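You operate a simulated robot arm through the tools that you are given. There is no shell and no other tool. Be economical: measure what you need, move in short steps, check, and stop when the job is done.

You are at the controls of a simulated two-armed robot. One attempt, no reset.

## Task
Fetch the snow base tub and stand it on the bench right of the tall mixer. Open the slabs drawer, fetch the tiny tub with a white lid and set it in the inside of the slabs drawer and shut the drawer again. Take the blue stopper and put it on the green slab. Lift the soak tub lid open. The order is free. Set down upright: snow base tub.

It is judged by the outcome, as a careful person would: the job done as asked, and still so three seconds after it is handed in. It fails if anything else is knocked over, pushed out of place, dropped, spilled or broken. A push-on lid holds only when it is set on centred and level and pressed home; a screw cap is set on level and turned clockwise until tight.

## Robot
Two 7-joint arms with two-finger parallel grippers on one trunk, on a base that drives. Base frame: it is fixed to the floor where the robot stands at the start and does not move with it; the origin is under the middle of the robot, x ahead of it, y to its left, z up; the surface under the hand at the start is at about z = 90. Readings come in cm, degrees, newtons and seconds.
The left shoulder is at the start at [5, 20.9, 117.1], the right one opposite. With the tool pointing down near the work surface each hand reaches from about 30 to 92 cm from the robot's upright axis, wherever it stands, measured 20 degrees to its own side. Places, roughly: bench right of the tall mixer (47x24 cm) [64, -24, 90]; blue stopper (3x3x3 cm) [-230, 210, 90]; green slab (15x15x2 cm) [-250, 200, 90]; inside of the slabs drawer [-240, 310, 70]; slabs drawer [-230, 310, 80]; soak tub lid [-250, -150, 100]. Payload 4.4 kg a hand.
Tool frame (each hand has its own): the origin (TCP) lies between the finger pads and is the grasp point; the fingertips stand 2.3 cm ahead of it; z points along the fingers, y is the line along which they close. Largest opening 9.4 cm; finger width 3.8, thickness 1; the body of the gripper, 5.4 by 9.6 cm, starts 3.9 cm behind the TCP.
Orientation is told as [roll, pitch, yaw] about the base's x, y, z axes, in that order, counted from this pose: with the fingers straight down and closing along the base's y, the tool's x points along the base's -x, its y along +y and its z along -z.

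## Interface
- The arms move only by the tool arm_command. It takes "left_rows", "right_rows" or both (then of equal length, played together; a hand with none holds still); each is a list of rows, each an object of numbers (a shift or turn left out is 0, a gripper value left out holds the last): "x", "y", "z": the shift along the tool's x, y, z in units of 20 mm (1.0 is 20 mm); "rx", "ry", "rz": the turn, a rotation vector about the tool's x, y, z in units of 8 degrees (1.0 is 8 degrees). In form: [{"x": .., "y": .., "z": .., "rx": .., "ry": .., "rz": ..}, ...]. A call has 1 to 10 rows; each row shifts and turns the commanded pose from where the row before left it, along the tool's axes as they then stand. "left_grip" and "right_grip" are, for a hand that has rows, the finger opening in cm, from 0 to 9.4, set as the call begins (left out, the last holds). A call with a number of a shift or a turn outside -1 to 1 is refused whole. A row lasts 0.2 s, in which the tool goes at most 5 cm and 8.6 degrees; a call with a longer step from one row to the next is refused whole, and so is a gripper value outside its range. Where a pose cannot be reached the arm comes as near as it can. A force on the tool above 40 N (or 10 N above the force at the start of the call, whichever is more), or a blocked arm, ends the call early, and 0.2 s more pass. The fingers move at their own pace (about 10.8 cm/s each) and stop on an object; they squeeze with about 39 N. The grip force told is the motor's: it shows also when the fingers shut on nothing. Time passes only in rows, and 0.2 s behind the last, so rows that do not move let the fingers close. The reply holds the time, the measured pose of the TCP, the force on the tool along the base axes, the opening and the grip force, in the units named above and with some noise, with the torque about the TCP (base axes, N m) and any sound that the robot's microphone picked up.
- Cameras (640 x 400 px; columns grow to the right, rows downward): "scene" is now at [15.45, -0.92, 134.29]; the picture's right is [-0.09, -1.00, 0.00], its down [-0.57, 0.05, -0.82] and it looks along [0.82, -0.07, -0.57] (base axes); focal length 216 px, centre (320, 200). "left" rides on the left gripper at [8.6, -1.6, -7.4] in its tool frame; the picture's right is [0.18, 0.98, 0.00], its down [-0.58, 0.11, -0.81] and it looks along [-0.79, 0.15, 0.59] (tool axes); focal length 243 px, centre (320, 200). "right" rides on the right gripper at [8.6, 1.6, -7.4] in its tool frame; the picture's right is [-0.18, 0.98, 0.00], its down [-0.58, -0.11, -0.81] and it looks along [-0.79, -0.15, 0.59] (tool axes); focal length 243 px, centre (320, 200). There is no depth. A picture from a camera that has moved, and an enlarged one, comes with that camera's place and axes in the base frame and with its lens.
- camera(camera): a new picture of that camera. It takes no simulated time.
- lift_body(by): slides the trunk up (or, below 0, down) by that many cm; the arms and the scene camera ride with it, the base frame stays. It gives what a move gives, with no picture.
- steer(legs): drives the robot by 1 to 6 legs, each [ahead, left, turn to the left] in cm, cm and degrees, along the robot's own axes; the way and the turn of a leg run together, so that a leg with both is an arc; at most 150 cm and 180 degrees a leg. The arms and the cameras ride along, it lands a little off, and it stops where it bumps. It gives what a move gives.
- pan_tilt(pan, tilt): turns the head with the scene camera to pan (to the left, within 80 degrees either way) and tilt (down, from -29 to 69), counted from straight ahead of the robot. It gives what a move gives.
- inspect(camera, box): a new picture of the part [left, top, right, bottom] of that camera's present view, enlarged. It takes no simulated time.
- close_job(): hands the job in; it is judged then, once.

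Work in short steps. Places have to be worked out from the pictures, the camera data and where the tool is seen: move nearer, look again, correct. Check each grasp and each placing, and mend what went wrong. You have 165 turns and 138 pictures in all, those below and enlarged ones among them. Open the grippers and draw the arms clear of the work before you hand the job in, unless the task says otherwise.

The tools are called after "Request:" as name(argument=value, ...) on one line, values as JSON. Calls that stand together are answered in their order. arm_command: Moves the arms, as the interface text tells. Its arguments: {"type":"object","properties":{"left_rows":{"type":"array"},"left_grip":{"type":"number"},"right_rows":{"type":"array"},"right_grip":{"type":"number"}},"required":[]} The other tools are called the same way: lift_body (by) slides the trunk up or down; steer (legs) drives the base; pan_tilt (pan, tilt) turns the head that bears the scene camera; camera (camera) takes a picture; inspect (camera, box) takes an enlarged picture of a part of a camera's view; close_job () hands the job in.

At the start:

```text
t: 0.0
left_eef_pos: [60.14, 37.48, 115.92]
left_orientation: [0.1, 0.0, 0.0]
left_contact_force: [-0.3, -0.2, -0.4]
left_wrist_torque: [0.04, 0.04, -0.02]
left_gripper_width: 9.4
left_grip_force: 0.2
right_eef_pos: [62.92, -22.64, 120.77]
right_orientation: [0.0, -0.1, 0.0]
right_contact_force: [0.0, -0.6, 0.4]
right_wrist_torque: [0.0, 0.0, -0.03]
right_gripper_width: 9.4
right_grip_force: 0.1
trunk travel left (down, up): [-25.0, 31.3]
robot x, y, heading: [0.26, -0.2, -0.2]
head pan, tilt: [-5.2, 35.0]
```

scene: 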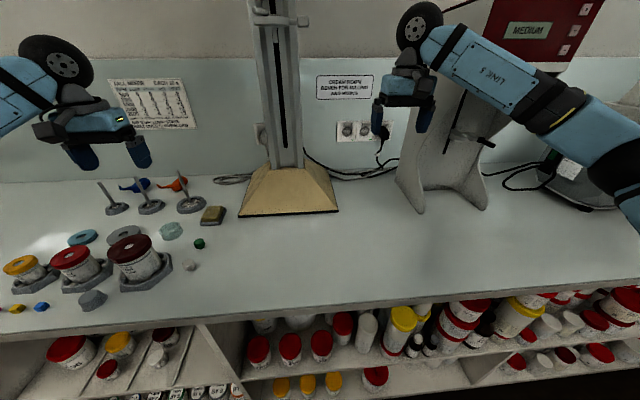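
right: 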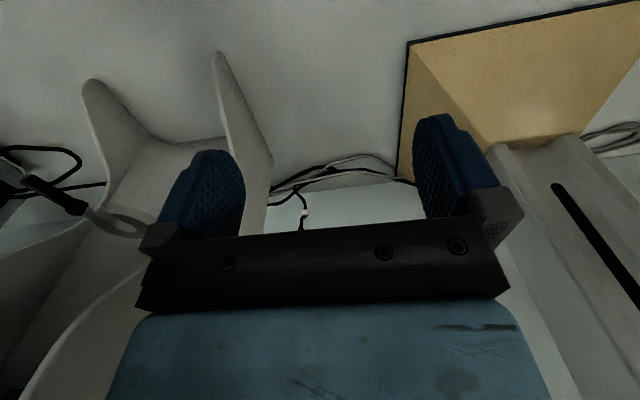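
left: 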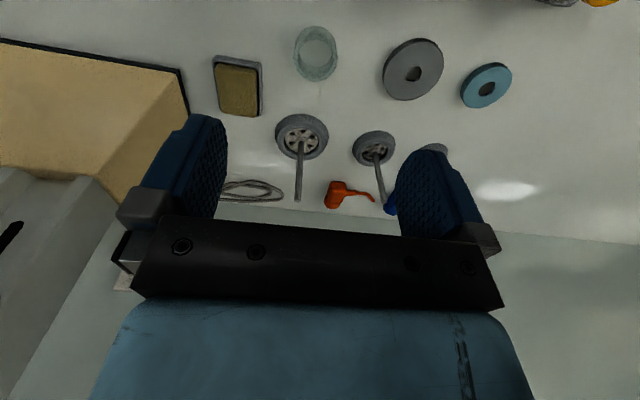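

I'll start by looking around, zooming first on the shelf below the bench and the left tubs.

Request:
inspect(camera="scene", box=[200, 270, 640, 400])

Request:
inspect(camera="scene", box=[0, 170, 260, 400])

Request:
pan_tilt(pan=70, tilt=30)

Request:
camera(camera="scene")

```text
1.45 times, centred on (420, 335) of scene
camera zoom: at [15.45, -0.92, 134.29], right [-0.09, -1.0, 0.0], down [-0.57, 0.05, -0.82], along [0.82, -0.07, -0.57], focal length 314 px, centre (174, 4)
```

zoom: 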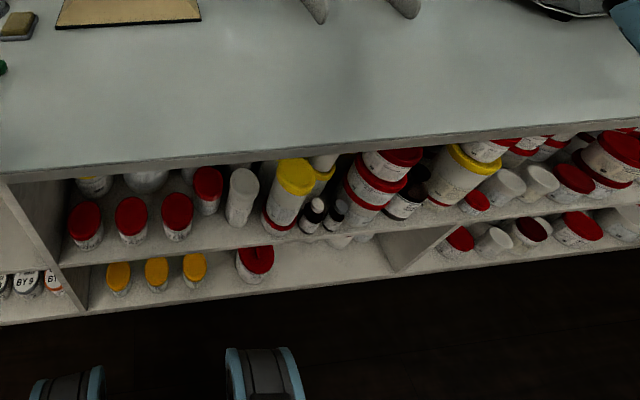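

```text
1.74 times, centred on (130, 285) of scene
camera zoom: at [15.45, -0.92, 134.29], right [-0.09, -1.0, 0.0], down [-0.57, 0.05, -0.82], along [0.82, -0.07, -0.57], focal length 376 px, centre (650, 52)
```

zoom: 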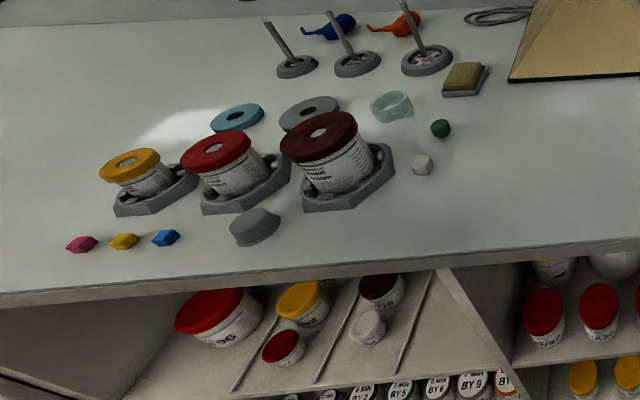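

```text
t: 1.5
left_eef_pos: [60.14, 37.32, 115.91]
left_orientation: [0.0, -0.1, 0.0]
left_contact_force: [0.4, -0.8, -0.8]
left_wrist_torque: [0.01, 0.03, -0.01]
left_gripper_width: 9.42
left_grip_force: 0.0
right_eef_pos: [62.92, -22.85, 120.74]
right_orientation: [0.0, 0.0, 0.1]
right_contact_force: [0.9, -0.2, 0.1]
right_wrist_torque: [0.0, 0.0, 0.03]
right_gripper_width: 9.4
right_grip_force: 0.0
trunk travel left (down, up): [-25.0, 31.3]
robot x, y, heading: [0.04, 0.18, -0.1]
head pan, tilt: [70.0, 30.0]
```

```text
132 pictures are left
camera scene: at [9.78, 8.37, 135.07], right [0.94, -0.34, 0.0], down [-0.17, -0.47, -0.87], along [0.3, 0.81, -0.5], focal length 216 px, centre (320, 200)
```

scene: 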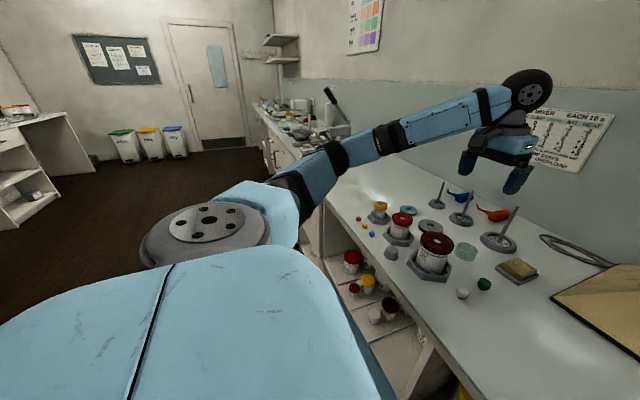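

The room extends all around. I'll look right and up too, then drive back for a wider view.

Request:
pan_tilt(pan=-70, tilt=25)

Request:
camera(camera="scene")

Request:
steer(legs=[[-70, 0, 0]])

Request:
pan_tilt(pan=0, tilt=35)

Request:
camera(camera="scene")

```text
t: 3.7
left_eef_pos: [60.21, 37.35, 115.94]
left_orientation: [0.0, 0.0, 0.0]
left_contact_force: [0.3, -0.9, 0.4]
left_wrist_torque: [0.01, 0.01, 0.01]
left_gripper_width: 9.41
left_grip_force: 0.0
right_eef_pos: [62.99, -22.8, 120.77]
right_orientation: [0.0, 0.0, 0.0]
right_contact_force: [-0.4, 0.3, -0.5]
right_wrist_torque: [0.0, 0.03, 0.03]
right_gripper_width: 9.42
right_grip_force: 0.1
trunk travel left (down, up): [-25.0, 31.3]
robot x, y, heading: [-0.11, -0.2, 0.1]
head pan, tilt: [-70.0, 25.0]
```

```text
131 pictures are left
camera scene: at [9.84, -8.79, 135.87], right [-0.94, -0.34, 0.0], down [-0.14, 0.4, -0.91], along [0.31, -0.85, -0.42], focal length 216 px, centre (320, 200)
```

scene: 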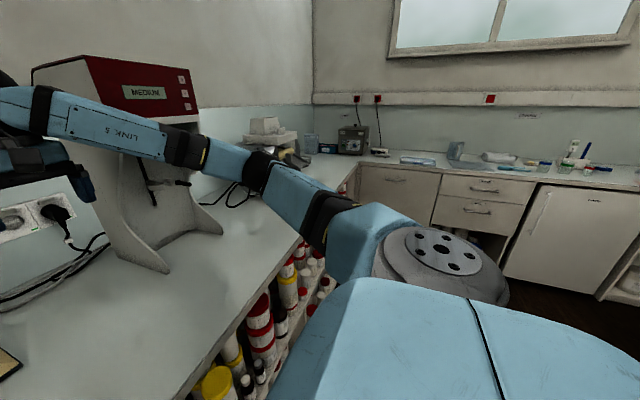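

```text
t: 7.5
left_eef_pos: [-9.09, 37.24, 115.96]
left_orientation: [0.0, 0.0, -0.3]
left_contact_force: [1.0, 0.4, 0.6]
left_wrist_torque: [0.03, 0.0, -0.02]
left_gripper_width: 9.42
left_grip_force: 0.1
right_eef_pos: [-6.77, -23.0, 120.75]
right_orientation: [0.0, 0.0, -0.3]
right_contact_force: [0.0, 0.2, 0.5]
right_wrist_torque: [0.02, -0.02, 0.01]
right_gripper_width: 9.41
right_grip_force: 0.0
trunk travel left (down, up): [-25.0, 31.3]
robot x, y, heading: [-69.46, 0.04, -0.2]
head pan, tilt: [-70.0, 25.0]
```

```text
t: 8.9
left_eef_pos: [-9.01, 37.11, 115.89]
left_orientation: [0.0, -0.1, -0.3]
left_contact_force: [0.2, 0.7, -0.3]
left_wrist_torque: [0.04, 0.0, 0.0]
left_gripper_width: 9.41
left_grip_force: 0.1
right_eef_pos: [-6.74, -22.98, 120.69]
right_orientation: [0.1, 0.1, -0.3]
right_contact_force: [-0.5, -0.1, 0.1]
right_wrist_torque: [-0.01, 0.0, 0.01]
right_gripper_width: 9.39
right_grip_force: 0.0
trunk travel left (down, up): [-25.0, 31.3]
robot x, y, heading: [-69.45, 0.2, -0.5]
head pan, tilt: [0.0, 35.0]
```

```text
130 pictures are left
camera scene: at [-53.93, -0.03, 134.29], right [-0.01, -1.0, 0.0], down [-0.57, 0.0, -0.82], along [0.82, -0.01, -0.57], focal length 216 px, centre (320, 200)
```

scene: 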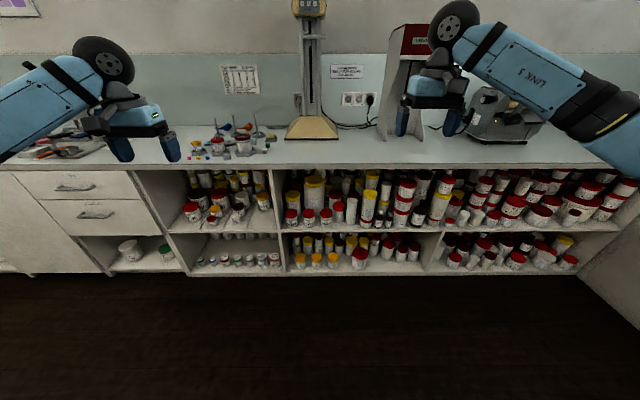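

Many tubs below. I'll lower the trunk for a straighter view and zoom in on labels.

Request:
lift_body(by=-25)

Request:
pan_tilt(pan=0, tilt=30)

Request:
inspect(camera="scene", box=[100, 130, 280, 260])

Request:
inspect(camera="scene", box=[260, 130, 440, 260])

Request:
inspect(camera="scene", box=[430, 130, 640, 260])

```text
t: 11.5
left_eef_pos: [-9.1, 37.22, 91.04]
left_orientation: [0.0, 0.0, -0.3]
left_contact_force: [0.7, -0.4, -0.1]
left_wrist_torque: [-0.02, -0.04, 0.02]
left_gripper_width: 9.41
left_grip_force: 0.0
right_eef_pos: [-6.9, -23.01, 95.58]
right_orientation: [-0.1, 0.0, -0.3]
right_contact_force: [0.6, 0.7, 0.0]
right_wrist_torque: [0.01, 0.0, 0.05]
right_gripper_width: 9.38
right_grip_force: 0.0
trunk travel left (down, up): [0.0, 56.3]
robot x, y, heading: [-69.42, 0.26, -0.2]
head pan, tilt: [0.0, 35.0]
```

```text
t: 12.2
left_eef_pos: [-9.2, 37.21, 90.89]
left_orientation: [0.0, 0.0, -0.3]
left_contact_force: [-0.3, 0.5, 0.2]
left_wrist_torque: [-0.03, 0.01, -0.01]
left_gripper_width: 9.4
left_grip_force: 0.0
right_eef_pos: [-6.73, -22.94, 95.75]
right_orientation: [0.1, 0.1, -0.1]
right_contact_force: [-0.7, 0.3, 0.3]
right_wrist_torque: [0.02, 0.0, -0.02]
right_gripper_width: 9.4
right_grip_force: 0.0
trunk travel left (down, up): [0.0, 56.3]
robot x, y, heading: [-69.23, 0.25, -0.4]
head pan, tilt: [0.0, 30.0]
```

```text
3.08 times, centred on (190, 195) of scene
camera zoom: at [-53.69, -0.02, 110.07], right [-0.01, -1.0, 0.0], down [-0.5, 0.0, -0.87], along [0.87, -0.01, -0.5], focal length 664 px, centre (720, 215)
```

zoom: 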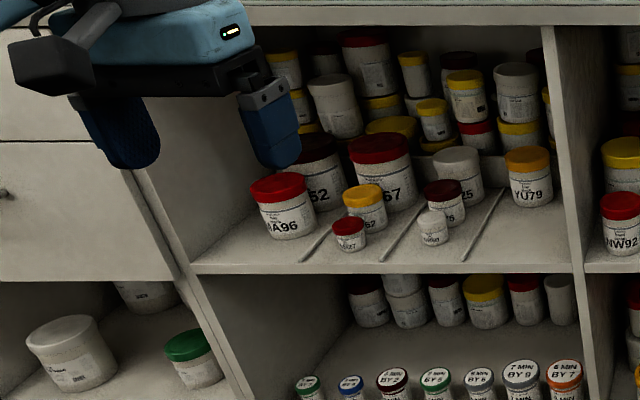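

```text
3.08 times, centred on (350, 195) of scene
camera zoom: at [-53.69, -0.02, 110.07], right [-0.01, -1.0, 0.0], down [-0.5, 0.0, -0.87], along [0.87, -0.01, -0.5], focal length 664 px, centre (228, 215)
```

zoom: 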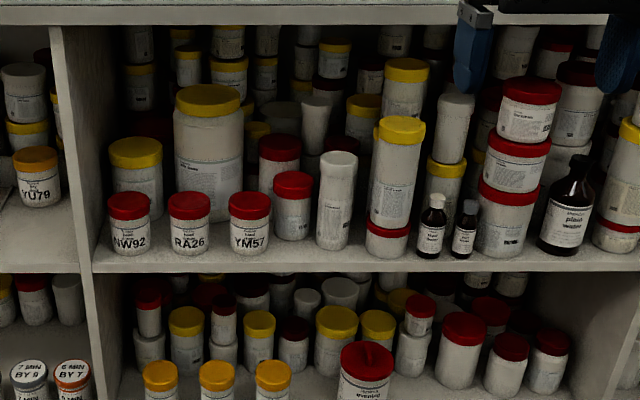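

```text
3.05 times, centred on (535, 195) of scene
camera zoom: at [-53.69, -0.02, 110.07], right [-0.01, -1.0, 0.0], down [-0.5, 0.0, -0.87], along [0.87, -0.01, -0.5], focal length 658 px, centre (-335, 215)
```

zoom: 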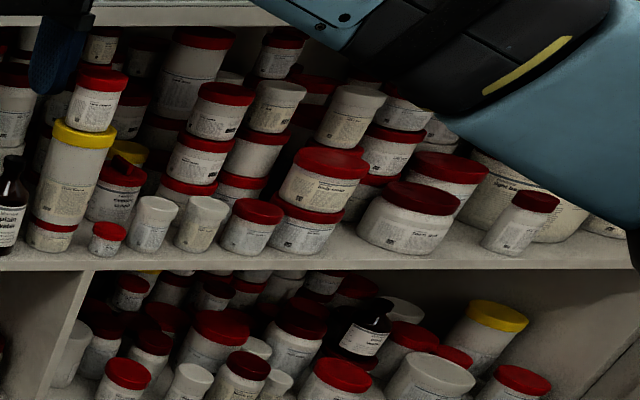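

Tubs carry codes; the wall posters may map names to codes. I look at them.

Request:
pan_tilt(pan=0, tilt=5)

Request:
camera(camera="scene")

Request:
inspect(camera="scene", box=[200, 80, 300, 150])

Request:
inspect(camera="scene", box=[300, 80, 400, 150])

```text
t: 13.1
left_eef_pos: [-9.14, 37.2, 90.91]
left_orientation: [0.1, 0.0, -0.3]
left_contact_force: [-0.3, -0.1, 0.0]
left_wrist_torque: [0.01, 0.01, 0.04]
left_gripper_width: 9.43
left_grip_force: 0.0
right_eef_pos: [-6.74, -22.93, 95.71]
right_orientation: [0.0, 0.0, -0.3]
right_contact_force: [0.1, 0.5, 0.6]
right_wrist_torque: [-0.01, 0.05, 0.0]
right_gripper_width: 9.39
right_grip_force: 0.1
trunk travel left (down, up): [0.0, 56.3]
robot x, y, heading: [-69.46, -0.14, -0.3]
head pan, tilt: [0.0, 5.0]
```

```text
126 pictures are left
camera scene: at [-53.55, -0.02, 114.11], right [-0.01, -1.0, 0.0], down [-0.09, 0.0, -1.0], along [1.0, -0.01, -0.09], focal length 216 px, centre (320, 200)
```

scene: 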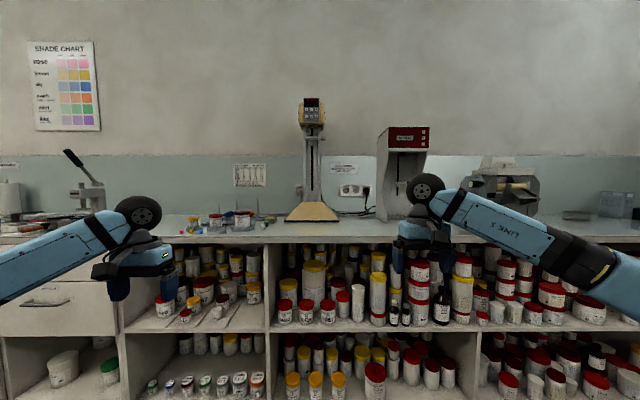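

```text
5.71 times, centred on (250, 115) of scene
camera zoom: at [-53.55, -0.02, 114.11], right [-0.01, -1.0, 0.0], down [-0.09, 0.0, -1.0], along [1.0, -0.01, -0.09], focal length 1234 px, centre (720, 686)
```

zoom: 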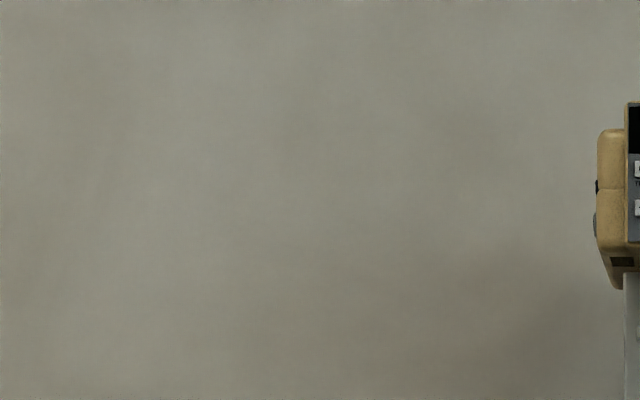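

```text
5.71 times, centred on (350, 115) of scene
camera zoom: at [-53.55, -0.02, 114.11], right [-0.01, -1.0, 0.0], down [-0.09, 0.0, -1.0], along [1.0, -0.01, -0.09], focal length 1234 px, centre (149, 686)
```

zoom: 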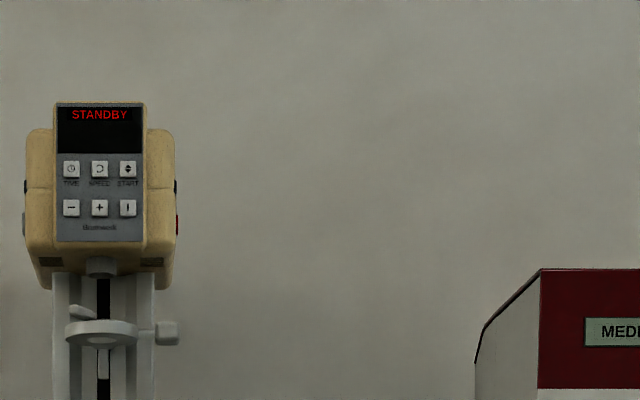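

Now the posters themselves and the shelf tub labels from here at higher zoom.

Request:
inspect(camera="scene", box=[225, 155, 275, 190])

Request:
inspect(camera="scene", box=[20, 35, 110, 135])

Request:
inspect(camera="scene", box=[270, 250, 400, 335])

Request:
inspect(camera="scene", box=[440, 250, 640, 400])

```text
11.43 times, centred on (250, 172) of scene
camera zoom: at [-53.55, -0.02, 114.11], right [-0.01, -1.0, 0.0], down [-0.09, 0.0, -1.0], along [1.0, -0.01, -0.09], focal length 2467 px, centre (1120, 514)
```

zoom: 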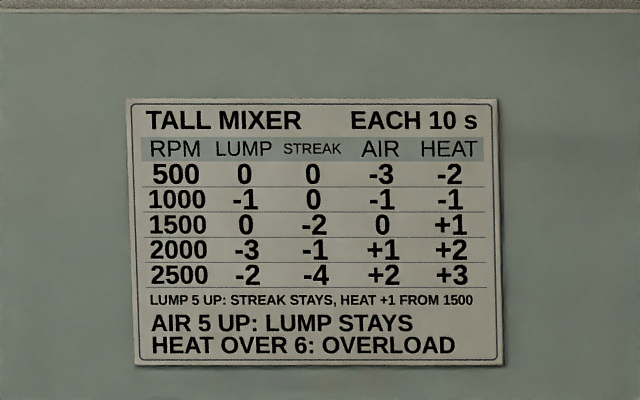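

```text
4.00 times, centred on (65, 85) of scene
camera zoom: at [-53.55, -0.02, 114.11], right [-0.01, -1.0, 0.0], down [-0.09, 0.0, -1.0], along [1.0, -0.01, -0.09], focal length 864 px, centre (1340, 660)
```

zoom: 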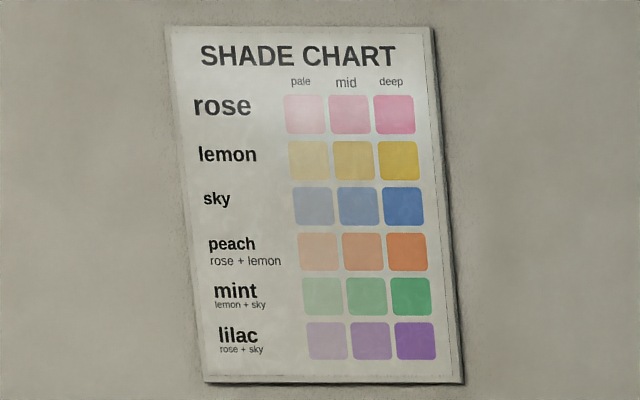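

```text
4.71 times, centred on (335, 292) of scene
camera zoom: at [-53.55, -0.02, 114.11], right [-0.01, -1.0, 0.0], down [-0.09, 0.0, -1.0], along [1.0, -0.01, -0.09], focal length 1016 px, centre (249, -235)
```

zoom: 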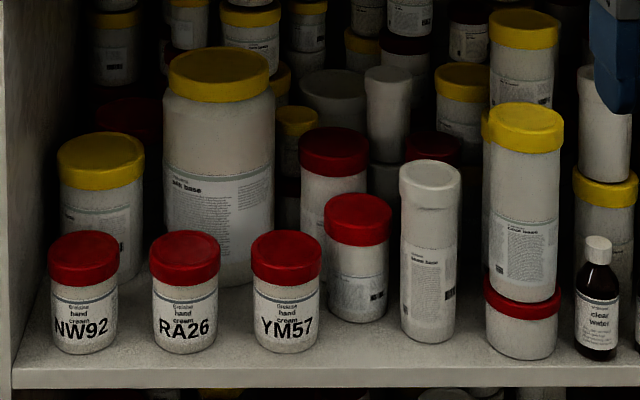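

```text
2.67 times, centred on (540, 325) of scene
camera zoom: at [-53.55, -0.02, 114.11], right [-0.01, -1.0, 0.0], down [-0.09, 0.0, -1.0], along [1.0, -0.01, -0.09], focal length 576 px, centre (-267, -133)
```

zoom: 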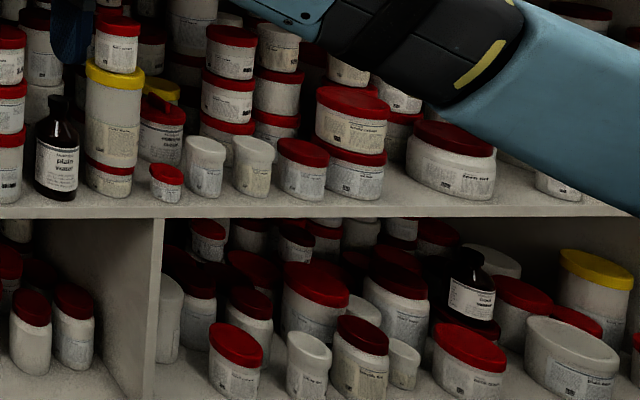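

Several tubs read "… base". I zoom harder on those.

Request:
inspect(camera="scene", box=[345, 278, 385, 325])

Request:
inspect(camera="scene", box=[275, 255, 330, 315])

Request:
inspect(camera="scene", box=[360, 250, 450, 330])

```text
8.51 times, centred on (365, 302) of scene
camera zoom: at [-53.55, -0.02, 114.11], right [-0.01, -1.0, 0.0], down [-0.09, 0.0, -1.0], along [1.0, -0.01, -0.09], focal length 1837 px, centre (-63, -664)
```

zoom: 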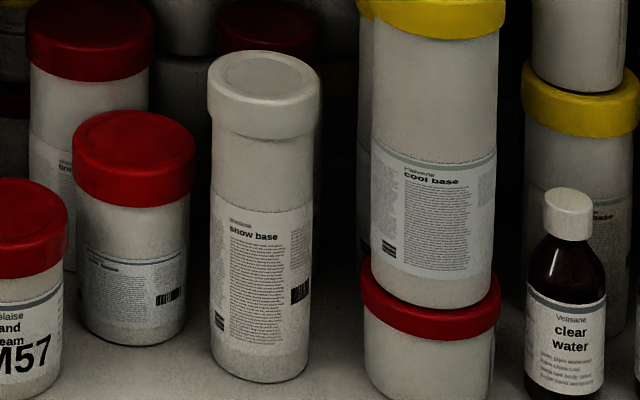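

```text
6.67 times, centred on (302, 285) of scene
camera zoom: at [-53.55, -0.02, 114.11], right [-0.01, -1.0, 0.0], down [-0.09, 0.0, -1.0], along [1.0, -0.01, -0.09], focal length 1439 px, centre (437, -367)
```

zoom: 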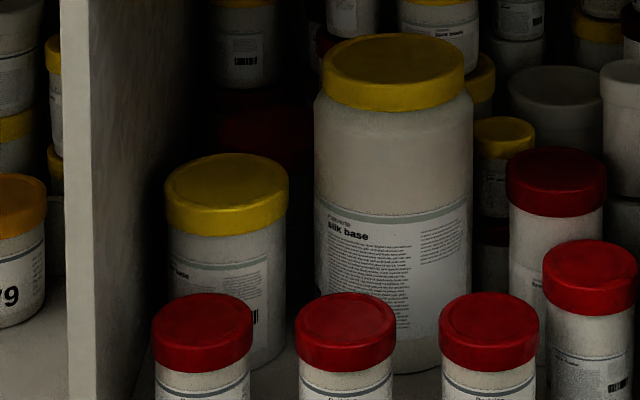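

```text
5.00 times, centred on (405, 290) of scene
camera zoom: at [-53.55, -0.02, 114.11], right [-0.01, -1.0, 0.0], down [-0.09, 0.0, -1.0], along [1.0, -0.01, -0.09], focal length 1080 px, centre (-105, -250)
```

zoom: 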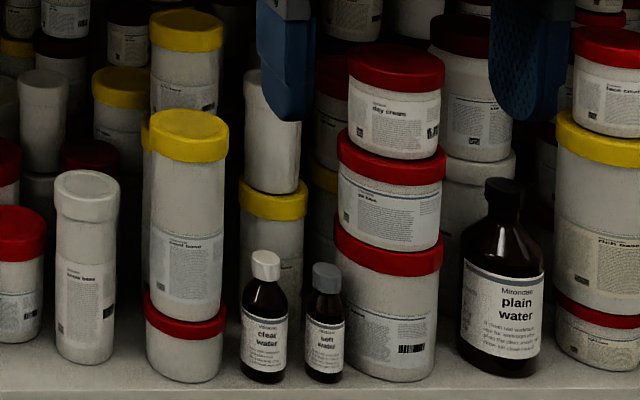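

The snow base tub is the slim white-lidded one at the front of the middle shelf, about x 38, y −18, z 52–67. I tilt the right hand to point forward and 30° down, and draw the left hand back so it clears the bench.

Request:
arm_command(right_rows=[{"ry": -1}, {"ry": -1}, {"ry": -1}, {"ry": -1}, {"ry": -1}, {"ry": -1}, {"ry": -1}, {"ry": -0.5}], left_rows=[{"x": 1, "z": -0.5}, {"x": 1, "z": -0.5}, {"x": 1, "z": -0.5}, {"x": 1, "z": -0.5}, {"x": 1, "z": -0.5}, {"x": 1, "z": -0.5}, {"x": 1, "z": -0.5}, {"x": 1, "z": -0.5}])

```text
t: 14.9
left_eef_pos: [-25.05, 37.31, 98.97]
left_orientation: [0.0, -0.1, -0.2]
left_contact_force: [0.9, -0.2, -0.1]
left_wrist_torque: [0.04, 0.03, -0.01]
left_gripper_width: 9.39
left_grip_force: 0.0
right_eef_pos: [-6.88, -22.98, 95.82]
right_orientation: [0.0, -60.0, -0.3]
right_contact_force: [-0.3, 0.1, 0.0]
right_wrist_torque: [0.03, -0.01, 0.01]
right_gripper_width: 9.41
right_grip_force: 0.0
trunk travel left (down, up): [0.0, 56.3]
robot x, y, heading: [-69.45, 0.05, -0.1]
head pan, tilt: [0.0, 5.0]
```

Lower the right hand to shelf height, two calls.

Request:
arm_command(right_rows=[{"x": 0.97, "y": 0.14, "z": 0.15}, {"x": 0.97, "y": 0.14, "z": 0.15}, {"x": 0.97, "y": 0.14, "z": 0.15}, {"x": 0.97, "y": 0.14, "z": 0.15}, {"x": 0.97, "y": 0.14, "z": 0.15}, {"x": 0.97, "y": 0.14, "z": 0.15}, {"x": 0.97, "y": 0.14, "z": 0.15}, {"x": 0.97, "y": 0.14, "z": 0.15}, {"x": 0.97, "y": 0.14, "z": 0.15}])

Request:
arm_command(right_rows=[{"x": 0.97, "y": 0.14, "z": 0.15}, {"x": 0.97, "y": 0.14, "z": 0.15}, {"x": 0.97, "y": 0.14, "z": 0.15}, {"x": 0.97, "y": 0.14, "z": 0.15}, {"x": 0.97, "y": 0.14, "z": 0.15}, {"x": 0.97, "y": 0.14, "z": 0.15}, {"x": 0.97, "y": 0.14, "z": 0.15}, {"x": 0.97, "y": 0.14, "z": 0.15}, {"x": 0.97, "y": 0.14, "z": 0.15}])

Request:
steer(legs=[[30, 0, 0]])

Request:
pan_tilt(pan=-10, tilt=35)

Request:
camera(camera="scene")

Request:
camera(camera="right")

```text
t: 16.9
left_eef_pos: [-24.92, 37.18, 98.85]
left_orientation: [-0.1, 0.1, -0.3]
left_contact_force: [0.1, 0.3, -0.4]
left_wrist_torque: [-0.01, -0.02, 0.01]
left_gripper_width: 9.39
left_grip_force: 0.1
right_eef_pos: [-13.1, -20.41, 79.12]
right_orientation: [0.0, -60.0, -0.4]
right_contact_force: [0.6, -0.3, 0.0]
right_wrist_torque: [0.0, -0.03, -0.03]
right_gripper_width: 9.42
right_grip_force: 0.0
trunk travel left (down, up): [0.0, 56.3]
robot x, y, heading: [-69.58, -0.02, -0.3]
head pan, tilt: [0.0, 5.0]
```

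```text
t: 18.9
left_eef_pos: [-24.95, 37.3, 98.76]
left_orientation: [0.0, -0.1, -0.3]
left_contact_force: [-0.8, 0.3, 0.7]
left_wrist_torque: [0.01, 0.01, 0.01]
left_gripper_width: 9.43
left_grip_force: 0.1
right_eef_pos: [-19.12, -15.48, 64.23]
right_orientation: [-0.3, -59.9, -0.3]
right_contact_force: [-0.5, 0.4, -0.3]
right_wrist_torque: [0.02, 0.01, -0.02]
right_gripper_width: 9.42
right_grip_force: 0.1
right hand out of reach, approached as far as the arm can: row 7, 8, 9
trunk travel left (down, up): [0.0, 56.3]
robot x, y, heading: [-69.17, -0.11, -0.5]
head pan, tilt: [0.0, 5.0]
```

```text
t: 20.9
left_eef_pos: [5.63, 37.05, 98.9]
left_orientation: [0.0, 0.0, -0.3]
left_contact_force: [-0.1, -0.4, -0.5]
left_wrist_torque: [-0.01, 0.0, 0.0]
left_gripper_width: 9.42
left_grip_force: 0.1
right_eef_pos: [11.42, -15.65, 64.21]
right_orientation: [-0.2, -59.7, -0.3]
right_contact_force: [-0.6, 0.3, 0.5]
right_wrist_torque: [0.0, 0.01, -0.03]
right_gripper_width: 9.39
right_grip_force: 0.0
trunk travel left (down, up): [0.0, 56.3]
robot x, y, heading: [-38.91, -0.12, -0.1]
head pan, tilt: [0.0, 5.0]
```

```text
t: 21.9
left_eef_pos: [5.56, 37.04, 98.9]
left_orientation: [0.0, -0.1, -0.3]
left_contact_force: [0.3, 1.1, 0.2]
left_wrist_torque: [0.01, -0.01, 0.03]
left_gripper_width: 9.42
left_grip_force: 0.1
right_eef_pos: [11.27, -15.65, 64.37]
right_orientation: [-0.3, -59.7, -0.3]
right_contact_force: [0.3, 0.8, 0.1]
right_wrist_torque: [-0.01, 0.01, -0.04]
right_gripper_width: 9.41
right_grip_force: 0.0
trunk travel left (down, up): [0.0, 56.3]
robot x, y, heading: [-39.42, -0.11, -0.4]
head pan, tilt: [-10.0, 35.0]
```

```text
116 pictures are left
camera scene: at [-23.56, -1.71, 109.3], right [-0.18, -0.98, 0.0], down [-0.56, 0.1, -0.82], along [0.81, -0.15, -0.57], focal length 216 px, centre (320, 200)
```

scene: 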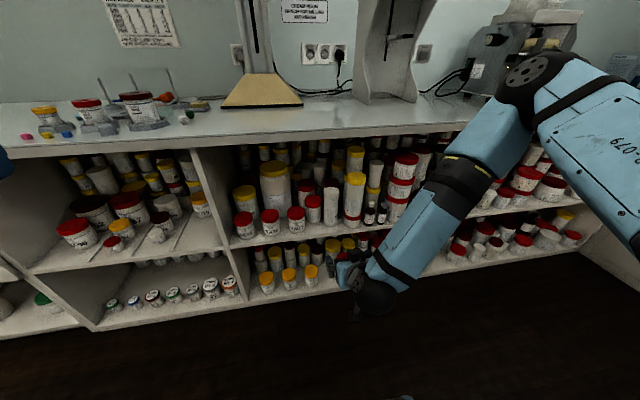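

```text
115 pictures are left
camera right: at [0.57, -13.99, 60.6], right [0.1, 0.98, 0.16], down [-0.41, -0.1, 0.91], along [0.91, -0.16, 0.39], focal length 243 px, centre (320, 200)
```

right: 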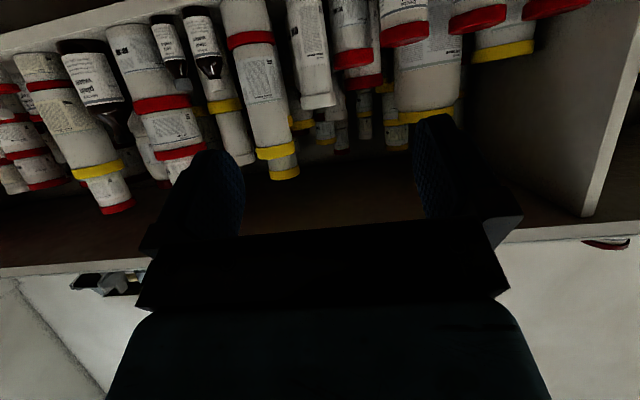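

The upside-down wrist view shows the snow tub between the fingers. I zoom the scene view to fix its position.

Request:
inspect(camera="scene", box=[280, 150, 400, 240])

Request:
inspect(camera="right", box=[200, 0, 440, 150])

```text
4.44 times, centred on (340, 195) of scene
camera zoom: at [-23.56, -1.71, 109.3], right [-0.18, -0.98, 0.0], down [-0.56, 0.1, -0.82], along [0.81, -0.15, -0.57], focal length 960 px, centre (231, 222)
```

zoom: 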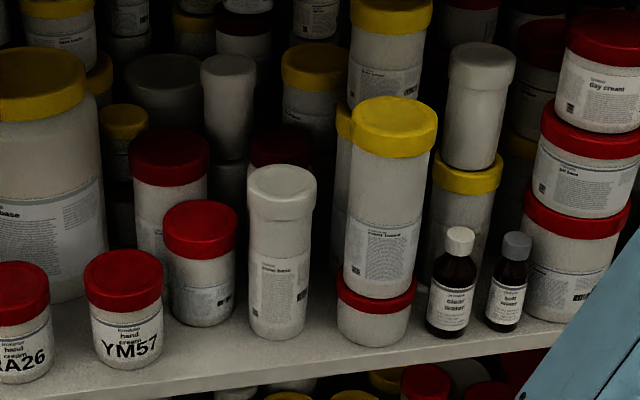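

```text
2.67 times, centred on (320, 75) of right
camera zoom: at [0.57, -13.99, 60.6], right [0.1, 0.98, 0.16], down [-0.41, -0.1, 0.91], along [0.91, -0.16, 0.39], focal length 647 px, centre (320, 533)
```

zoom: 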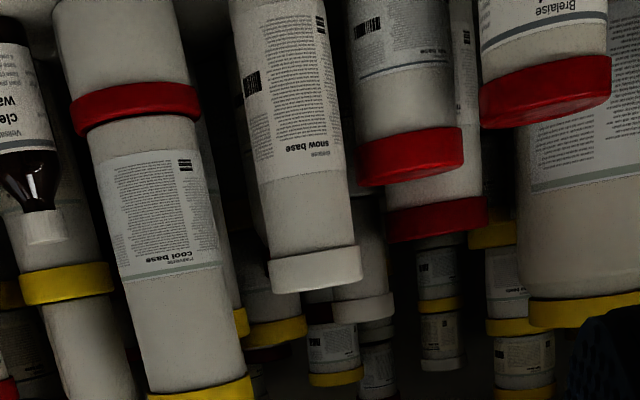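

Triangulating gives the snow tub axis at about (48, −19.8), height 46–62, with a red-lidded neighbour about 1 cm to its left. I drive 17 cm closer, then align at y −20, z 57.5 with a 7.6 cm opening.

Request:
steer(legs=[[17, 0, 0]])

Request:
arm_command(right_rows=[{"x": 0.7, "y": -0.53, "z": -0.4}, {"x": 0.7, "y": -0.53, "z": -0.4}, {"x": 0.7, "y": -0.53, "z": -0.4}, {"x": 0.7, "y": -0.53, "z": -0.4}], right_grip=7.6)

Request:
camera(camera="right")

Request:
camera(camera="scene")

```text
t: 23.3
left_eef_pos: [22.56, 37.09, 98.98]
left_orientation: [-0.1, -0.1, -0.2]
left_contact_force: [0.6, 0.5, -0.5]
left_wrist_torque: [0.03, -0.02, 0.02]
left_gripper_width: 9.35
left_grip_force: 0.1
right_eef_pos: [28.25, -15.57, 64.3]
right_orientation: [-0.3, -59.8, -0.2]
right_contact_force: [-0.9, 0.1, -0.5]
right_wrist_torque: [-0.01, 0.02, -0.02]
right_gripper_width: 9.41
right_grip_force: 0.2
trunk travel left (down, up): [0.0, 56.3]
robot x, y, heading: [-22.25, -0.12, 0.0]
head pan, tilt: [-10.0, 35.0]
```

```text
t: 24.3
left_eef_pos: [22.42, 37.07, 98.89]
left_orientation: [0.0, 0.0, -0.3]
left_contact_force: [-0.3, -0.6, -0.2]
left_wrist_torque: [0.03, -0.01, 0.0]
left_gripper_width: 9.43
left_grip_force: 0.1
right_eef_pos: [22.92, -15.38, 63.72]
right_orientation: [-0.5, -59.7, -0.2]
right_contact_force: [-0.7, 0.0, 0.8]
right_wrist_torque: [0.02, -0.04, 0.02]
right_gripper_width: 7.61
right_grip_force: 0.0
right hand out of reach, approached as far as the arm can: row 1, 2, 3, 4
trunk travel left (down, up): [0.0, 56.3]
robot x, y, heading: [-22.02, -0.42, -0.1]
head pan, tilt: [-10.0, 35.0]
```

```text
112 pictures are left
camera right: at [12.22, -13.66, 60.14], right [0.1, 0.98, 0.15], down [-0.4, -0.1, 0.91], along [0.91, -0.16, 0.39], focal length 243 px, centre (320, 200)
```

right: 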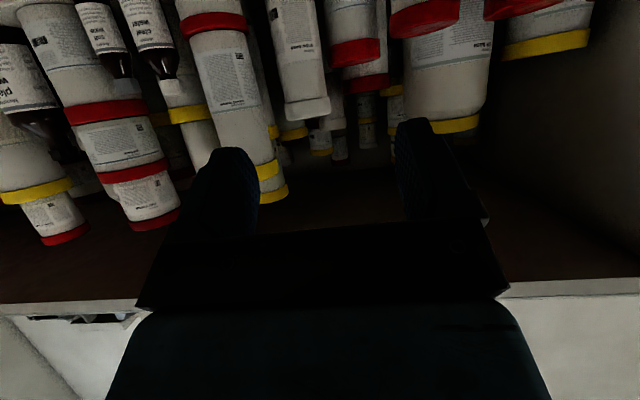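

```text
111 pictures are left
camera scene: at [-6.58, -1.75, 109.3], right [-0.18, -0.98, 0.0], down [-0.56, 0.1, -0.82], along [0.81, -0.15, -0.57], focal length 216 px, centre (320, 200)
```

scene: 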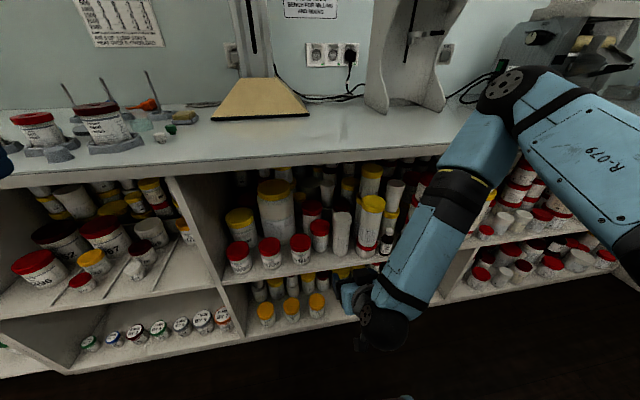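

The arm was at a near limit there. Moving forward should free it; I advance toward (38, −20, 57.5).

Request:
arm_command(right_rows=[{"z": 0.95, "x": -0.12}, {"z": 0.95, "x": -0.12}, {"z": 0.95, "x": -0.12}, {"z": 0.95, "x": -0.12}, {"z": 0.95, "x": -0.12}, {"z": 0.95, "x": -0.12}])

```text
t: 25.7
left_eef_pos: [22.41, 37.07, 98.8]
left_orientation: [-0.1, 0.0, -0.3]
left_contact_force: [0.3, 0.1, -0.2]
left_wrist_torque: [0.0, -0.04, 0.01]
left_gripper_width: 9.41
left_grip_force: 0.0
right_eef_pos: [33.71, -14.06, 60.35]
right_orientation: [-0.6, -59.6, -0.4]
right_contact_force: [-0.4, -0.8, 0.0]
right_wrist_torque: [-0.02, -0.01, -0.02]
right_gripper_width: 7.61
right_grip_force: 0.1
right hand out of reach, approached as far as the arm can: row 1, 3, 4, 6
trunk travel left (down, up): [0.0, 56.3]
robot x, y, heading: [-22.0, 0.17, -0.1]
head pan, tilt: [-10.0, 35.0]
```

The wrist limit likely comes from being too near. I back the base 14 cm so the arm works more extended, and shift the base 4 cm right as well.

Request:
steer(legs=[[-14, -4, 0]])

Request:
arm_command(right_rows=[{"z": 0.9, "x": -0.3, "y": -0.2}, {"z": 0.9, "x": -0.3, "y": -0.2}, {"z": 0.9, "x": -0.3, "y": -0.2}, {"z": 0.9, "x": -0.3, "y": -0.2}, {"z": 0.9, "x": -0.3, "y": -0.2}, {"z": 0.9, "x": -0.3, "y": -0.2}, {"z": 0.9, "x": -0.3, "y": -0.2}])

```text
t: 27.1
left_eef_pos: [8.54, 33.15, 98.96]
left_orientation: [-0.1, 0.0, -0.3]
left_contact_force: [0.5, -0.1, -0.2]
left_wrist_torque: [0.0, 0.0, -0.02]
left_gripper_width: 9.38
left_grip_force: 0.0
right_eef_pos: [19.9, -18.02, 60.37]
right_orientation: [-0.6, -59.6, -0.2]
right_contact_force: [-0.1, -1.1, 0.5]
right_wrist_torque: [-0.02, 0.0, 0.0]
right_gripper_width: 7.58
right_grip_force: 0.0
trunk travel left (down, up): [0.0, 56.3]
robot x, y, heading: [-35.66, -4.03, -0.4]
head pan, tilt: [-10.0, 35.0]
```

```text
t: 28.7
left_eef_pos: [8.55, 33.15, 98.9]
left_orientation: [0.0, 0.0, -0.3]
left_contact_force: [-0.3, -0.3, -0.2]
left_wrist_torque: [-0.02, 0.02, -0.04]
left_gripper_width: 9.39
left_grip_force: 0.0
right_eef_pos: [32.82, -20.46, 58.05]
right_orientation: [-1.0, -59.1, -0.2]
right_contact_force: [-0.5, 0.5, 1.0]
right_wrist_torque: [0.0, -0.01, -0.01]
right_gripper_width: 7.6
right_grip_force: 0.0
right hand out of reach, approached as far as the arm can: row 3, 5
trunk travel left (down, up): [0.0, 56.3]
robot x, y, heading: [-35.73, -4.11, -0.0]
head pan, tilt: [-10.0, 35.0]
```

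Now at (32.8, −20.5, 58). Check alignment with both cameras.

Request:
camera(camera="right")

Request:
inspect(camera="scene", box=[270, 120, 430, 240])

```text
110 pictures are left
camera right: at [22.16, -18.7, 54.41], right [0.11, 0.98, 0.15], down [-0.4, -0.09, 0.91], along [0.91, -0.16, 0.38], focal length 243 px, centre (320, 200)
```

right: 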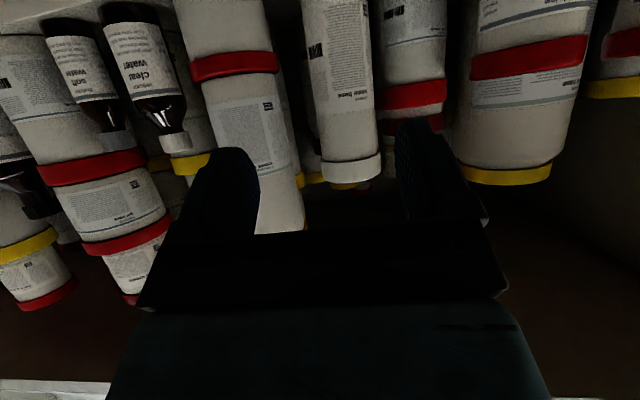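

```text
3.33 times, centred on (350, 180) of scene
camera zoom: at [-20.46, -5.7, 109.29], right [-0.18, -0.98, 0.0], down [-0.56, 0.1, -0.82], along [0.81, -0.14, -0.57], focal length 720 px, centre (220, 267)
```

zoom: 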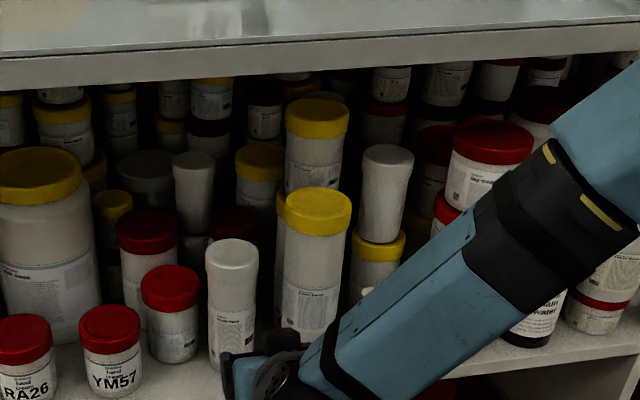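

Consistent fix: tub axis about (48.5, −19.3), top z 62.8. The hand is nearly in line; I advance about 9 cm and look again.

Request:
arm_command(right_rows=[{"z": 0.78, "x": -0.41, "y": 0.06}, {"z": 0.78, "x": -0.41, "y": 0.06}, {"z": 0.78, "x": -0.41, "y": 0.06}, {"z": 0.78, "x": -0.41, "y": 0.06}, {"z": 0.78, "x": -0.41, "y": 0.06}])

Request:
camera(camera="right")

Request:
inspect(camera="scene", box=[270, 120, 430, 240])

```text
t: 29.9
left_eef_pos: [8.49, 33.13, 98.93]
left_orientation: [0.0, 0.0, -0.1]
left_contact_force: [-0.1, 0.6, 0.4]
left_wrist_torque: [0.03, 0.01, 0.02]
left_gripper_width: 9.41
left_grip_force: 0.0
right_eef_pos: [41.66, -20.06, 57.38]
right_orientation: [-0.5, -59.5, -0.2]
right_contact_force: [-0.2, 0.0, -0.8]
right_wrist_torque: [0.05, -0.02, 0.02]
right_gripper_width: 7.61
right_grip_force: 0.1
trunk travel left (down, up): [0.0, 56.3]
robot x, y, heading: [-35.39, -3.47, -0.3]
head pan, tilt: [-10.0, 35.0]
```

```text
108 pictures are left
camera right: at [30.93, -18.39, 53.8], right [0.11, 0.98, 0.15], down [-0.4, -0.1, 0.91], along [0.91, -0.16, 0.38], focal length 243 px, centre (320, 200)
```

right: 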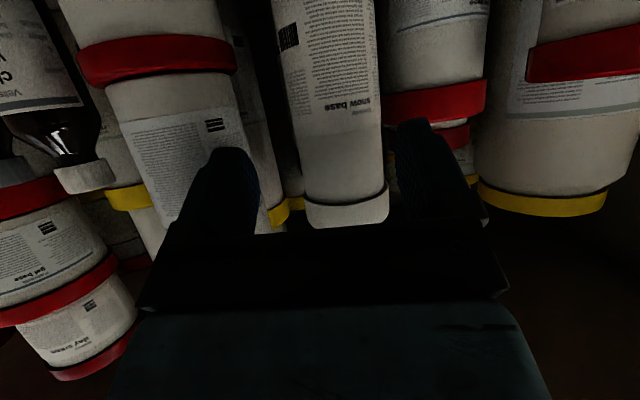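

```text
3.33 times, centred on (350, 180) of scene
camera zoom: at [-20.46, -5.7, 109.29], right [-0.18, -0.98, 0.0], down [-0.56, 0.1, -0.82], along [0.81, -0.14, -0.57], focal length 720 px, centre (220, 267)
```

zoom: 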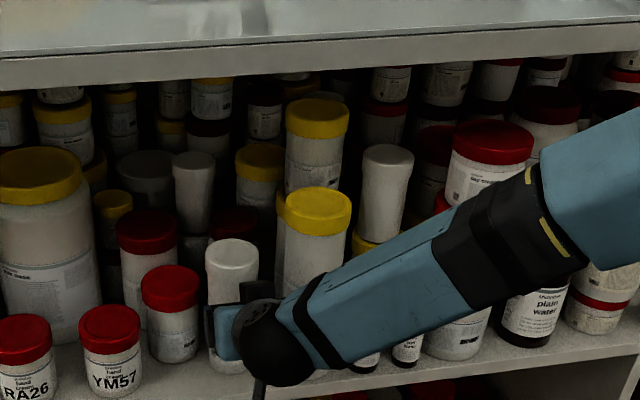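

Tub centre is about y −19.3, so I shift the hand 0.6 cm left first and then advance 5.2 cm to straddle it.

Request:
arm_command(right_rows=[{"y": 0.33}, {"z": 0.56, "x": -0.33}, {"z": 0.56, "x": -0.33}, {"z": 0.56, "x": -0.33}, {"z": 0.56, "x": -0.33}], right_grip=7.3)

Request:
camera(camera="right")

```text
t: 31.1
left_eef_pos: [8.55, 32.97, 98.96]
left_orientation: [-0.1, 0.0, -0.3]
left_contact_force: [-0.2, 0.6, -0.6]
left_wrist_torque: [-0.03, 0.02, -0.01]
left_gripper_width: 9.39
left_grip_force: 0.0
right_eef_pos: [46.88, -19.14, 57.48]
right_orientation: [-0.5, -59.6, -0.1]
right_contact_force: [0.2, 0.0, 0.1]
right_wrist_torque: [-0.02, -0.05, -0.03]
right_gripper_width: 7.31
right_grip_force: 0.1
trunk travel left (down, up): [0.0, 56.3]
robot x, y, heading: [-35.77, -3.79, -0.4]
head pan, tilt: [-10.0, 35.0]
```

```text
106 pictures are left
camera right: at [36.12, -17.64, 53.89], right [0.11, 0.98, 0.15], down [-0.4, -0.1, 0.91], along [0.91, -0.16, 0.38], focal length 243 px, centre (320, 200)
```

right: 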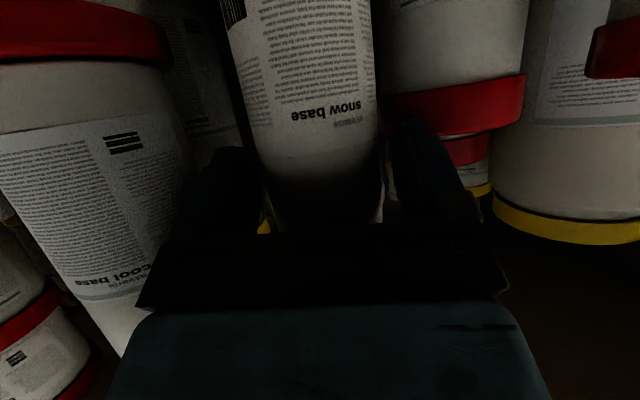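

No contact and the tub is between the fingers. Close.

Request:
arm_command(right_rows=[{}, {}, {}], right_grip=4)

```text
t: 31.9
left_eef_pos: [8.5, 33.17, 98.86]
left_orientation: [0.0, 0.0, -0.2]
left_contact_force: [-0.4, 0.3, 0.4]
left_wrist_torque: [-0.01, 0.0, -0.02]
left_gripper_width: 9.41
left_grip_force: 0.0
right_eef_pos: [46.84, -19.31, 57.6]
right_orientation: [-0.5, -59.6, -0.1]
right_contact_force: [1.1, 2.3, 1.5]
right_wrist_torque: [0.03, -0.08, 0.04]
right_gripper_width: 6.17
right_grip_force: 39.2
trunk travel left (down, up): [0.0, 56.3]
robot x, y, heading: [-35.99, -3.85, -0.3]
head pan, tilt: [-10.0, 35.0]
```

Gripped at 6.17 cm. Lift 1.5 cm and check that the whole tub comes along.

Request:
arm_command(right_rows=[{"x": -0.22, "z": -0.125}, {"x": -0.22, "z": -0.125}, {"x": -0.22, "z": -0.125}])

Request:
camera(camera="right")

Request:
inspect(camera="scene", box=[270, 140, 390, 230])

```text
t: 32.7
left_eef_pos: [8.47, 33.3, 99.03]
left_orientation: [0.0, -0.1, -0.2]
left_contact_force: [1.1, -0.2, -0.1]
left_wrist_torque: [-0.05, -0.02, 0.0]
left_gripper_width: 9.4
left_grip_force: 0.2
right_eef_pos: [46.82, -19.29, 58.77]
right_orientation: [-0.7, -59.5, -0.2]
right_contact_force: [0.0, -0.1, -2.1]
right_wrist_torque: [0.02, 0.01, 0.0]
right_gripper_width: 6.13
right_grip_force: 38.9
trunk travel left (down, up): [0.0, 56.3]
robot x, y, heading: [-35.78, -4.27, -0.1]
head pan, tilt: [-10.0, 35.0]
```

```text
105 pictures are left
camera right: at [36.1, -17.66, 55.28], right [0.11, 0.98, 0.15], down [-0.4, -0.1, 0.91], along [0.91, -0.16, 0.38], focal length 243 px, centre (320, 200)
```

right: 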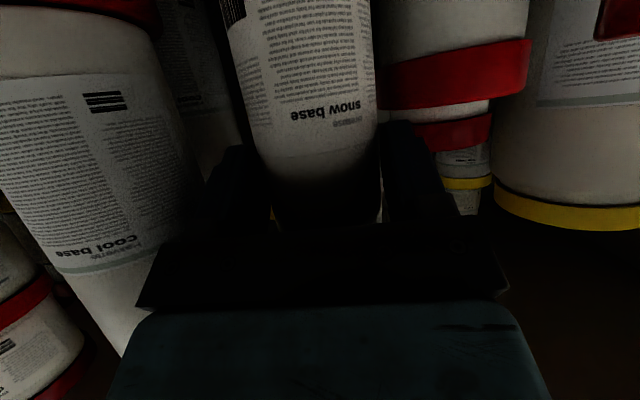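

```text
4.44 times, centred on (330, 185) of scene
camera zoom: at [-20.44, -5.7, 109.29], right [-0.18, -0.98, 0.0], down [-0.56, 0.1, -0.82], along [0.81, -0.14, -0.57], focal length 960 px, centre (276, 267)
```

zoom: 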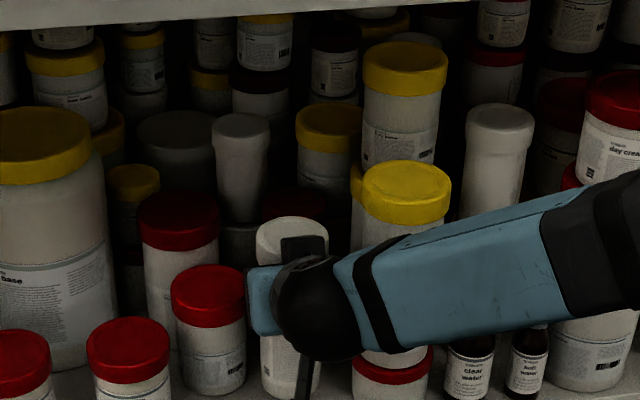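

The tub moves as one with the gripper. Pull out 8 cm with the arm, then back the base off.

Request:
arm_command(right_rows=[{"x": 0.46, "z": -0.88}, {"x": 0.46, "z": -0.88}, {"x": 0.46, "z": -0.88}, {"x": 0.46, "z": -0.88}, {"x": 0.46, "z": -0.88}])

Request:
steer(legs=[[-20, 0, 0]])

Request:
lift_body(by=40)

Request:
pan_tilt(pan=-10, tilt=40)

Request:
camera(camera="scene")

```text
t: 33.9
left_eef_pos: [8.63, 33.12, 98.82]
left_orientation: [0.0, 0.0, -0.1]
left_contact_force: [-0.3, -0.1, 0.8]
left_wrist_torque: [0.04, 0.02, 0.0]
left_gripper_width: 9.39
left_grip_force: 0.1
right_eef_pos: [37.03, -19.19, 59.54]
right_orientation: [-0.6, -59.7, -0.2]
right_contact_force: [-0.5, 0.7, -2.3]
right_wrist_torque: [0.01, 0.0, 0.0]
right_gripper_width: 6.15
right_grip_force: 39.2
trunk travel left (down, up): [0.0, 56.3]
robot x, y, heading: [-35.91, -3.93, -0.3]
head pan, tilt: [-10.0, 35.0]
```

```text
t: 35.5
left_eef_pos: [-11.9, 33.19, 98.8]
left_orientation: [0.1, 0.1, 0.0]
left_contact_force: [0.2, 0.1, 0.2]
left_wrist_torque: [-0.02, -0.03, 0.01]
left_gripper_width: 9.38
left_grip_force: 0.0
right_eef_pos: [16.87, -18.97, 59.55]
right_orientation: [-0.6, -59.6, 0.0]
right_contact_force: [0.0, -0.3, -1.0]
right_wrist_torque: [-0.01, 0.03, 0.01]
right_gripper_width: 6.14
right_grip_force: 39.4
trunk travel left (down, up): [0.0, 56.3]
robot x, y, heading: [-56.33, -3.98, 0.1]
head pan, tilt: [-10.0, 35.0]
```

```text
t: 39.3
left_eef_pos: [-11.8, 33.32, 138.87]
left_orientation: [-0.1, 0.0, 0.0]
left_contact_force: [0.1, 0.4, 0.0]
left_wrist_torque: [0.02, -0.02, -0.01]
left_gripper_width: 9.37
left_grip_force: 0.1
right_eef_pos: [16.84, -18.97, 99.48]
right_orientation: [-0.5, -59.5, -0.1]
right_contact_force: [-0.2, -0.1, -2.6]
right_wrist_torque: [-0.01, 0.05, -0.04]
right_gripper_width: 6.16
right_grip_force: 38.8
trunk travel left (down, up): [-40.0, 16.3]
robot x, y, heading: [-55.87, -3.88, 0.2]
head pan, tilt: [-10.0, 35.0]
```

```text
t: 40.0
left_eef_pos: [-11.76, 33.41, 138.75]
left_orientation: [0.0, 0.0, 0.1]
left_contact_force: [1.2, 0.7, 0.1]
left_wrist_torque: [0.01, 0.0, 0.02]
left_gripper_width: 9.37
left_grip_force: 0.0
right_eef_pos: [16.74, -18.97, 99.62]
right_orientation: [-0.7, -59.5, 0.0]
right_contact_force: [1.2, 0.8, -2.2]
right_wrist_torque: [0.0, 0.07, -0.03]
right_gripper_width: 6.13
right_grip_force: 39.3
trunk travel left (down, up): [-40.0, 16.3]
robot x, y, heading: [-55.54, -3.96, 0.1]
head pan, tilt: [-10.0, 40.0]
```

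```text
103 pictures are left
camera scene: at [-40.94, -5.58, 148.53], right [-0.17, -0.98, 0.0], down [-0.63, 0.11, -0.77], along [0.75, -0.13, -0.64], focal length 216 px, centre (320, 200)
```

scene: 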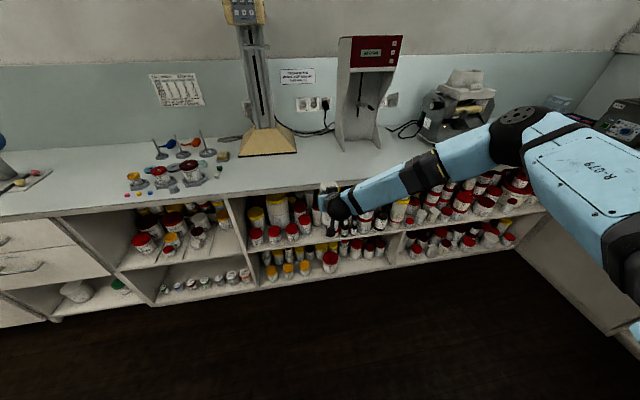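

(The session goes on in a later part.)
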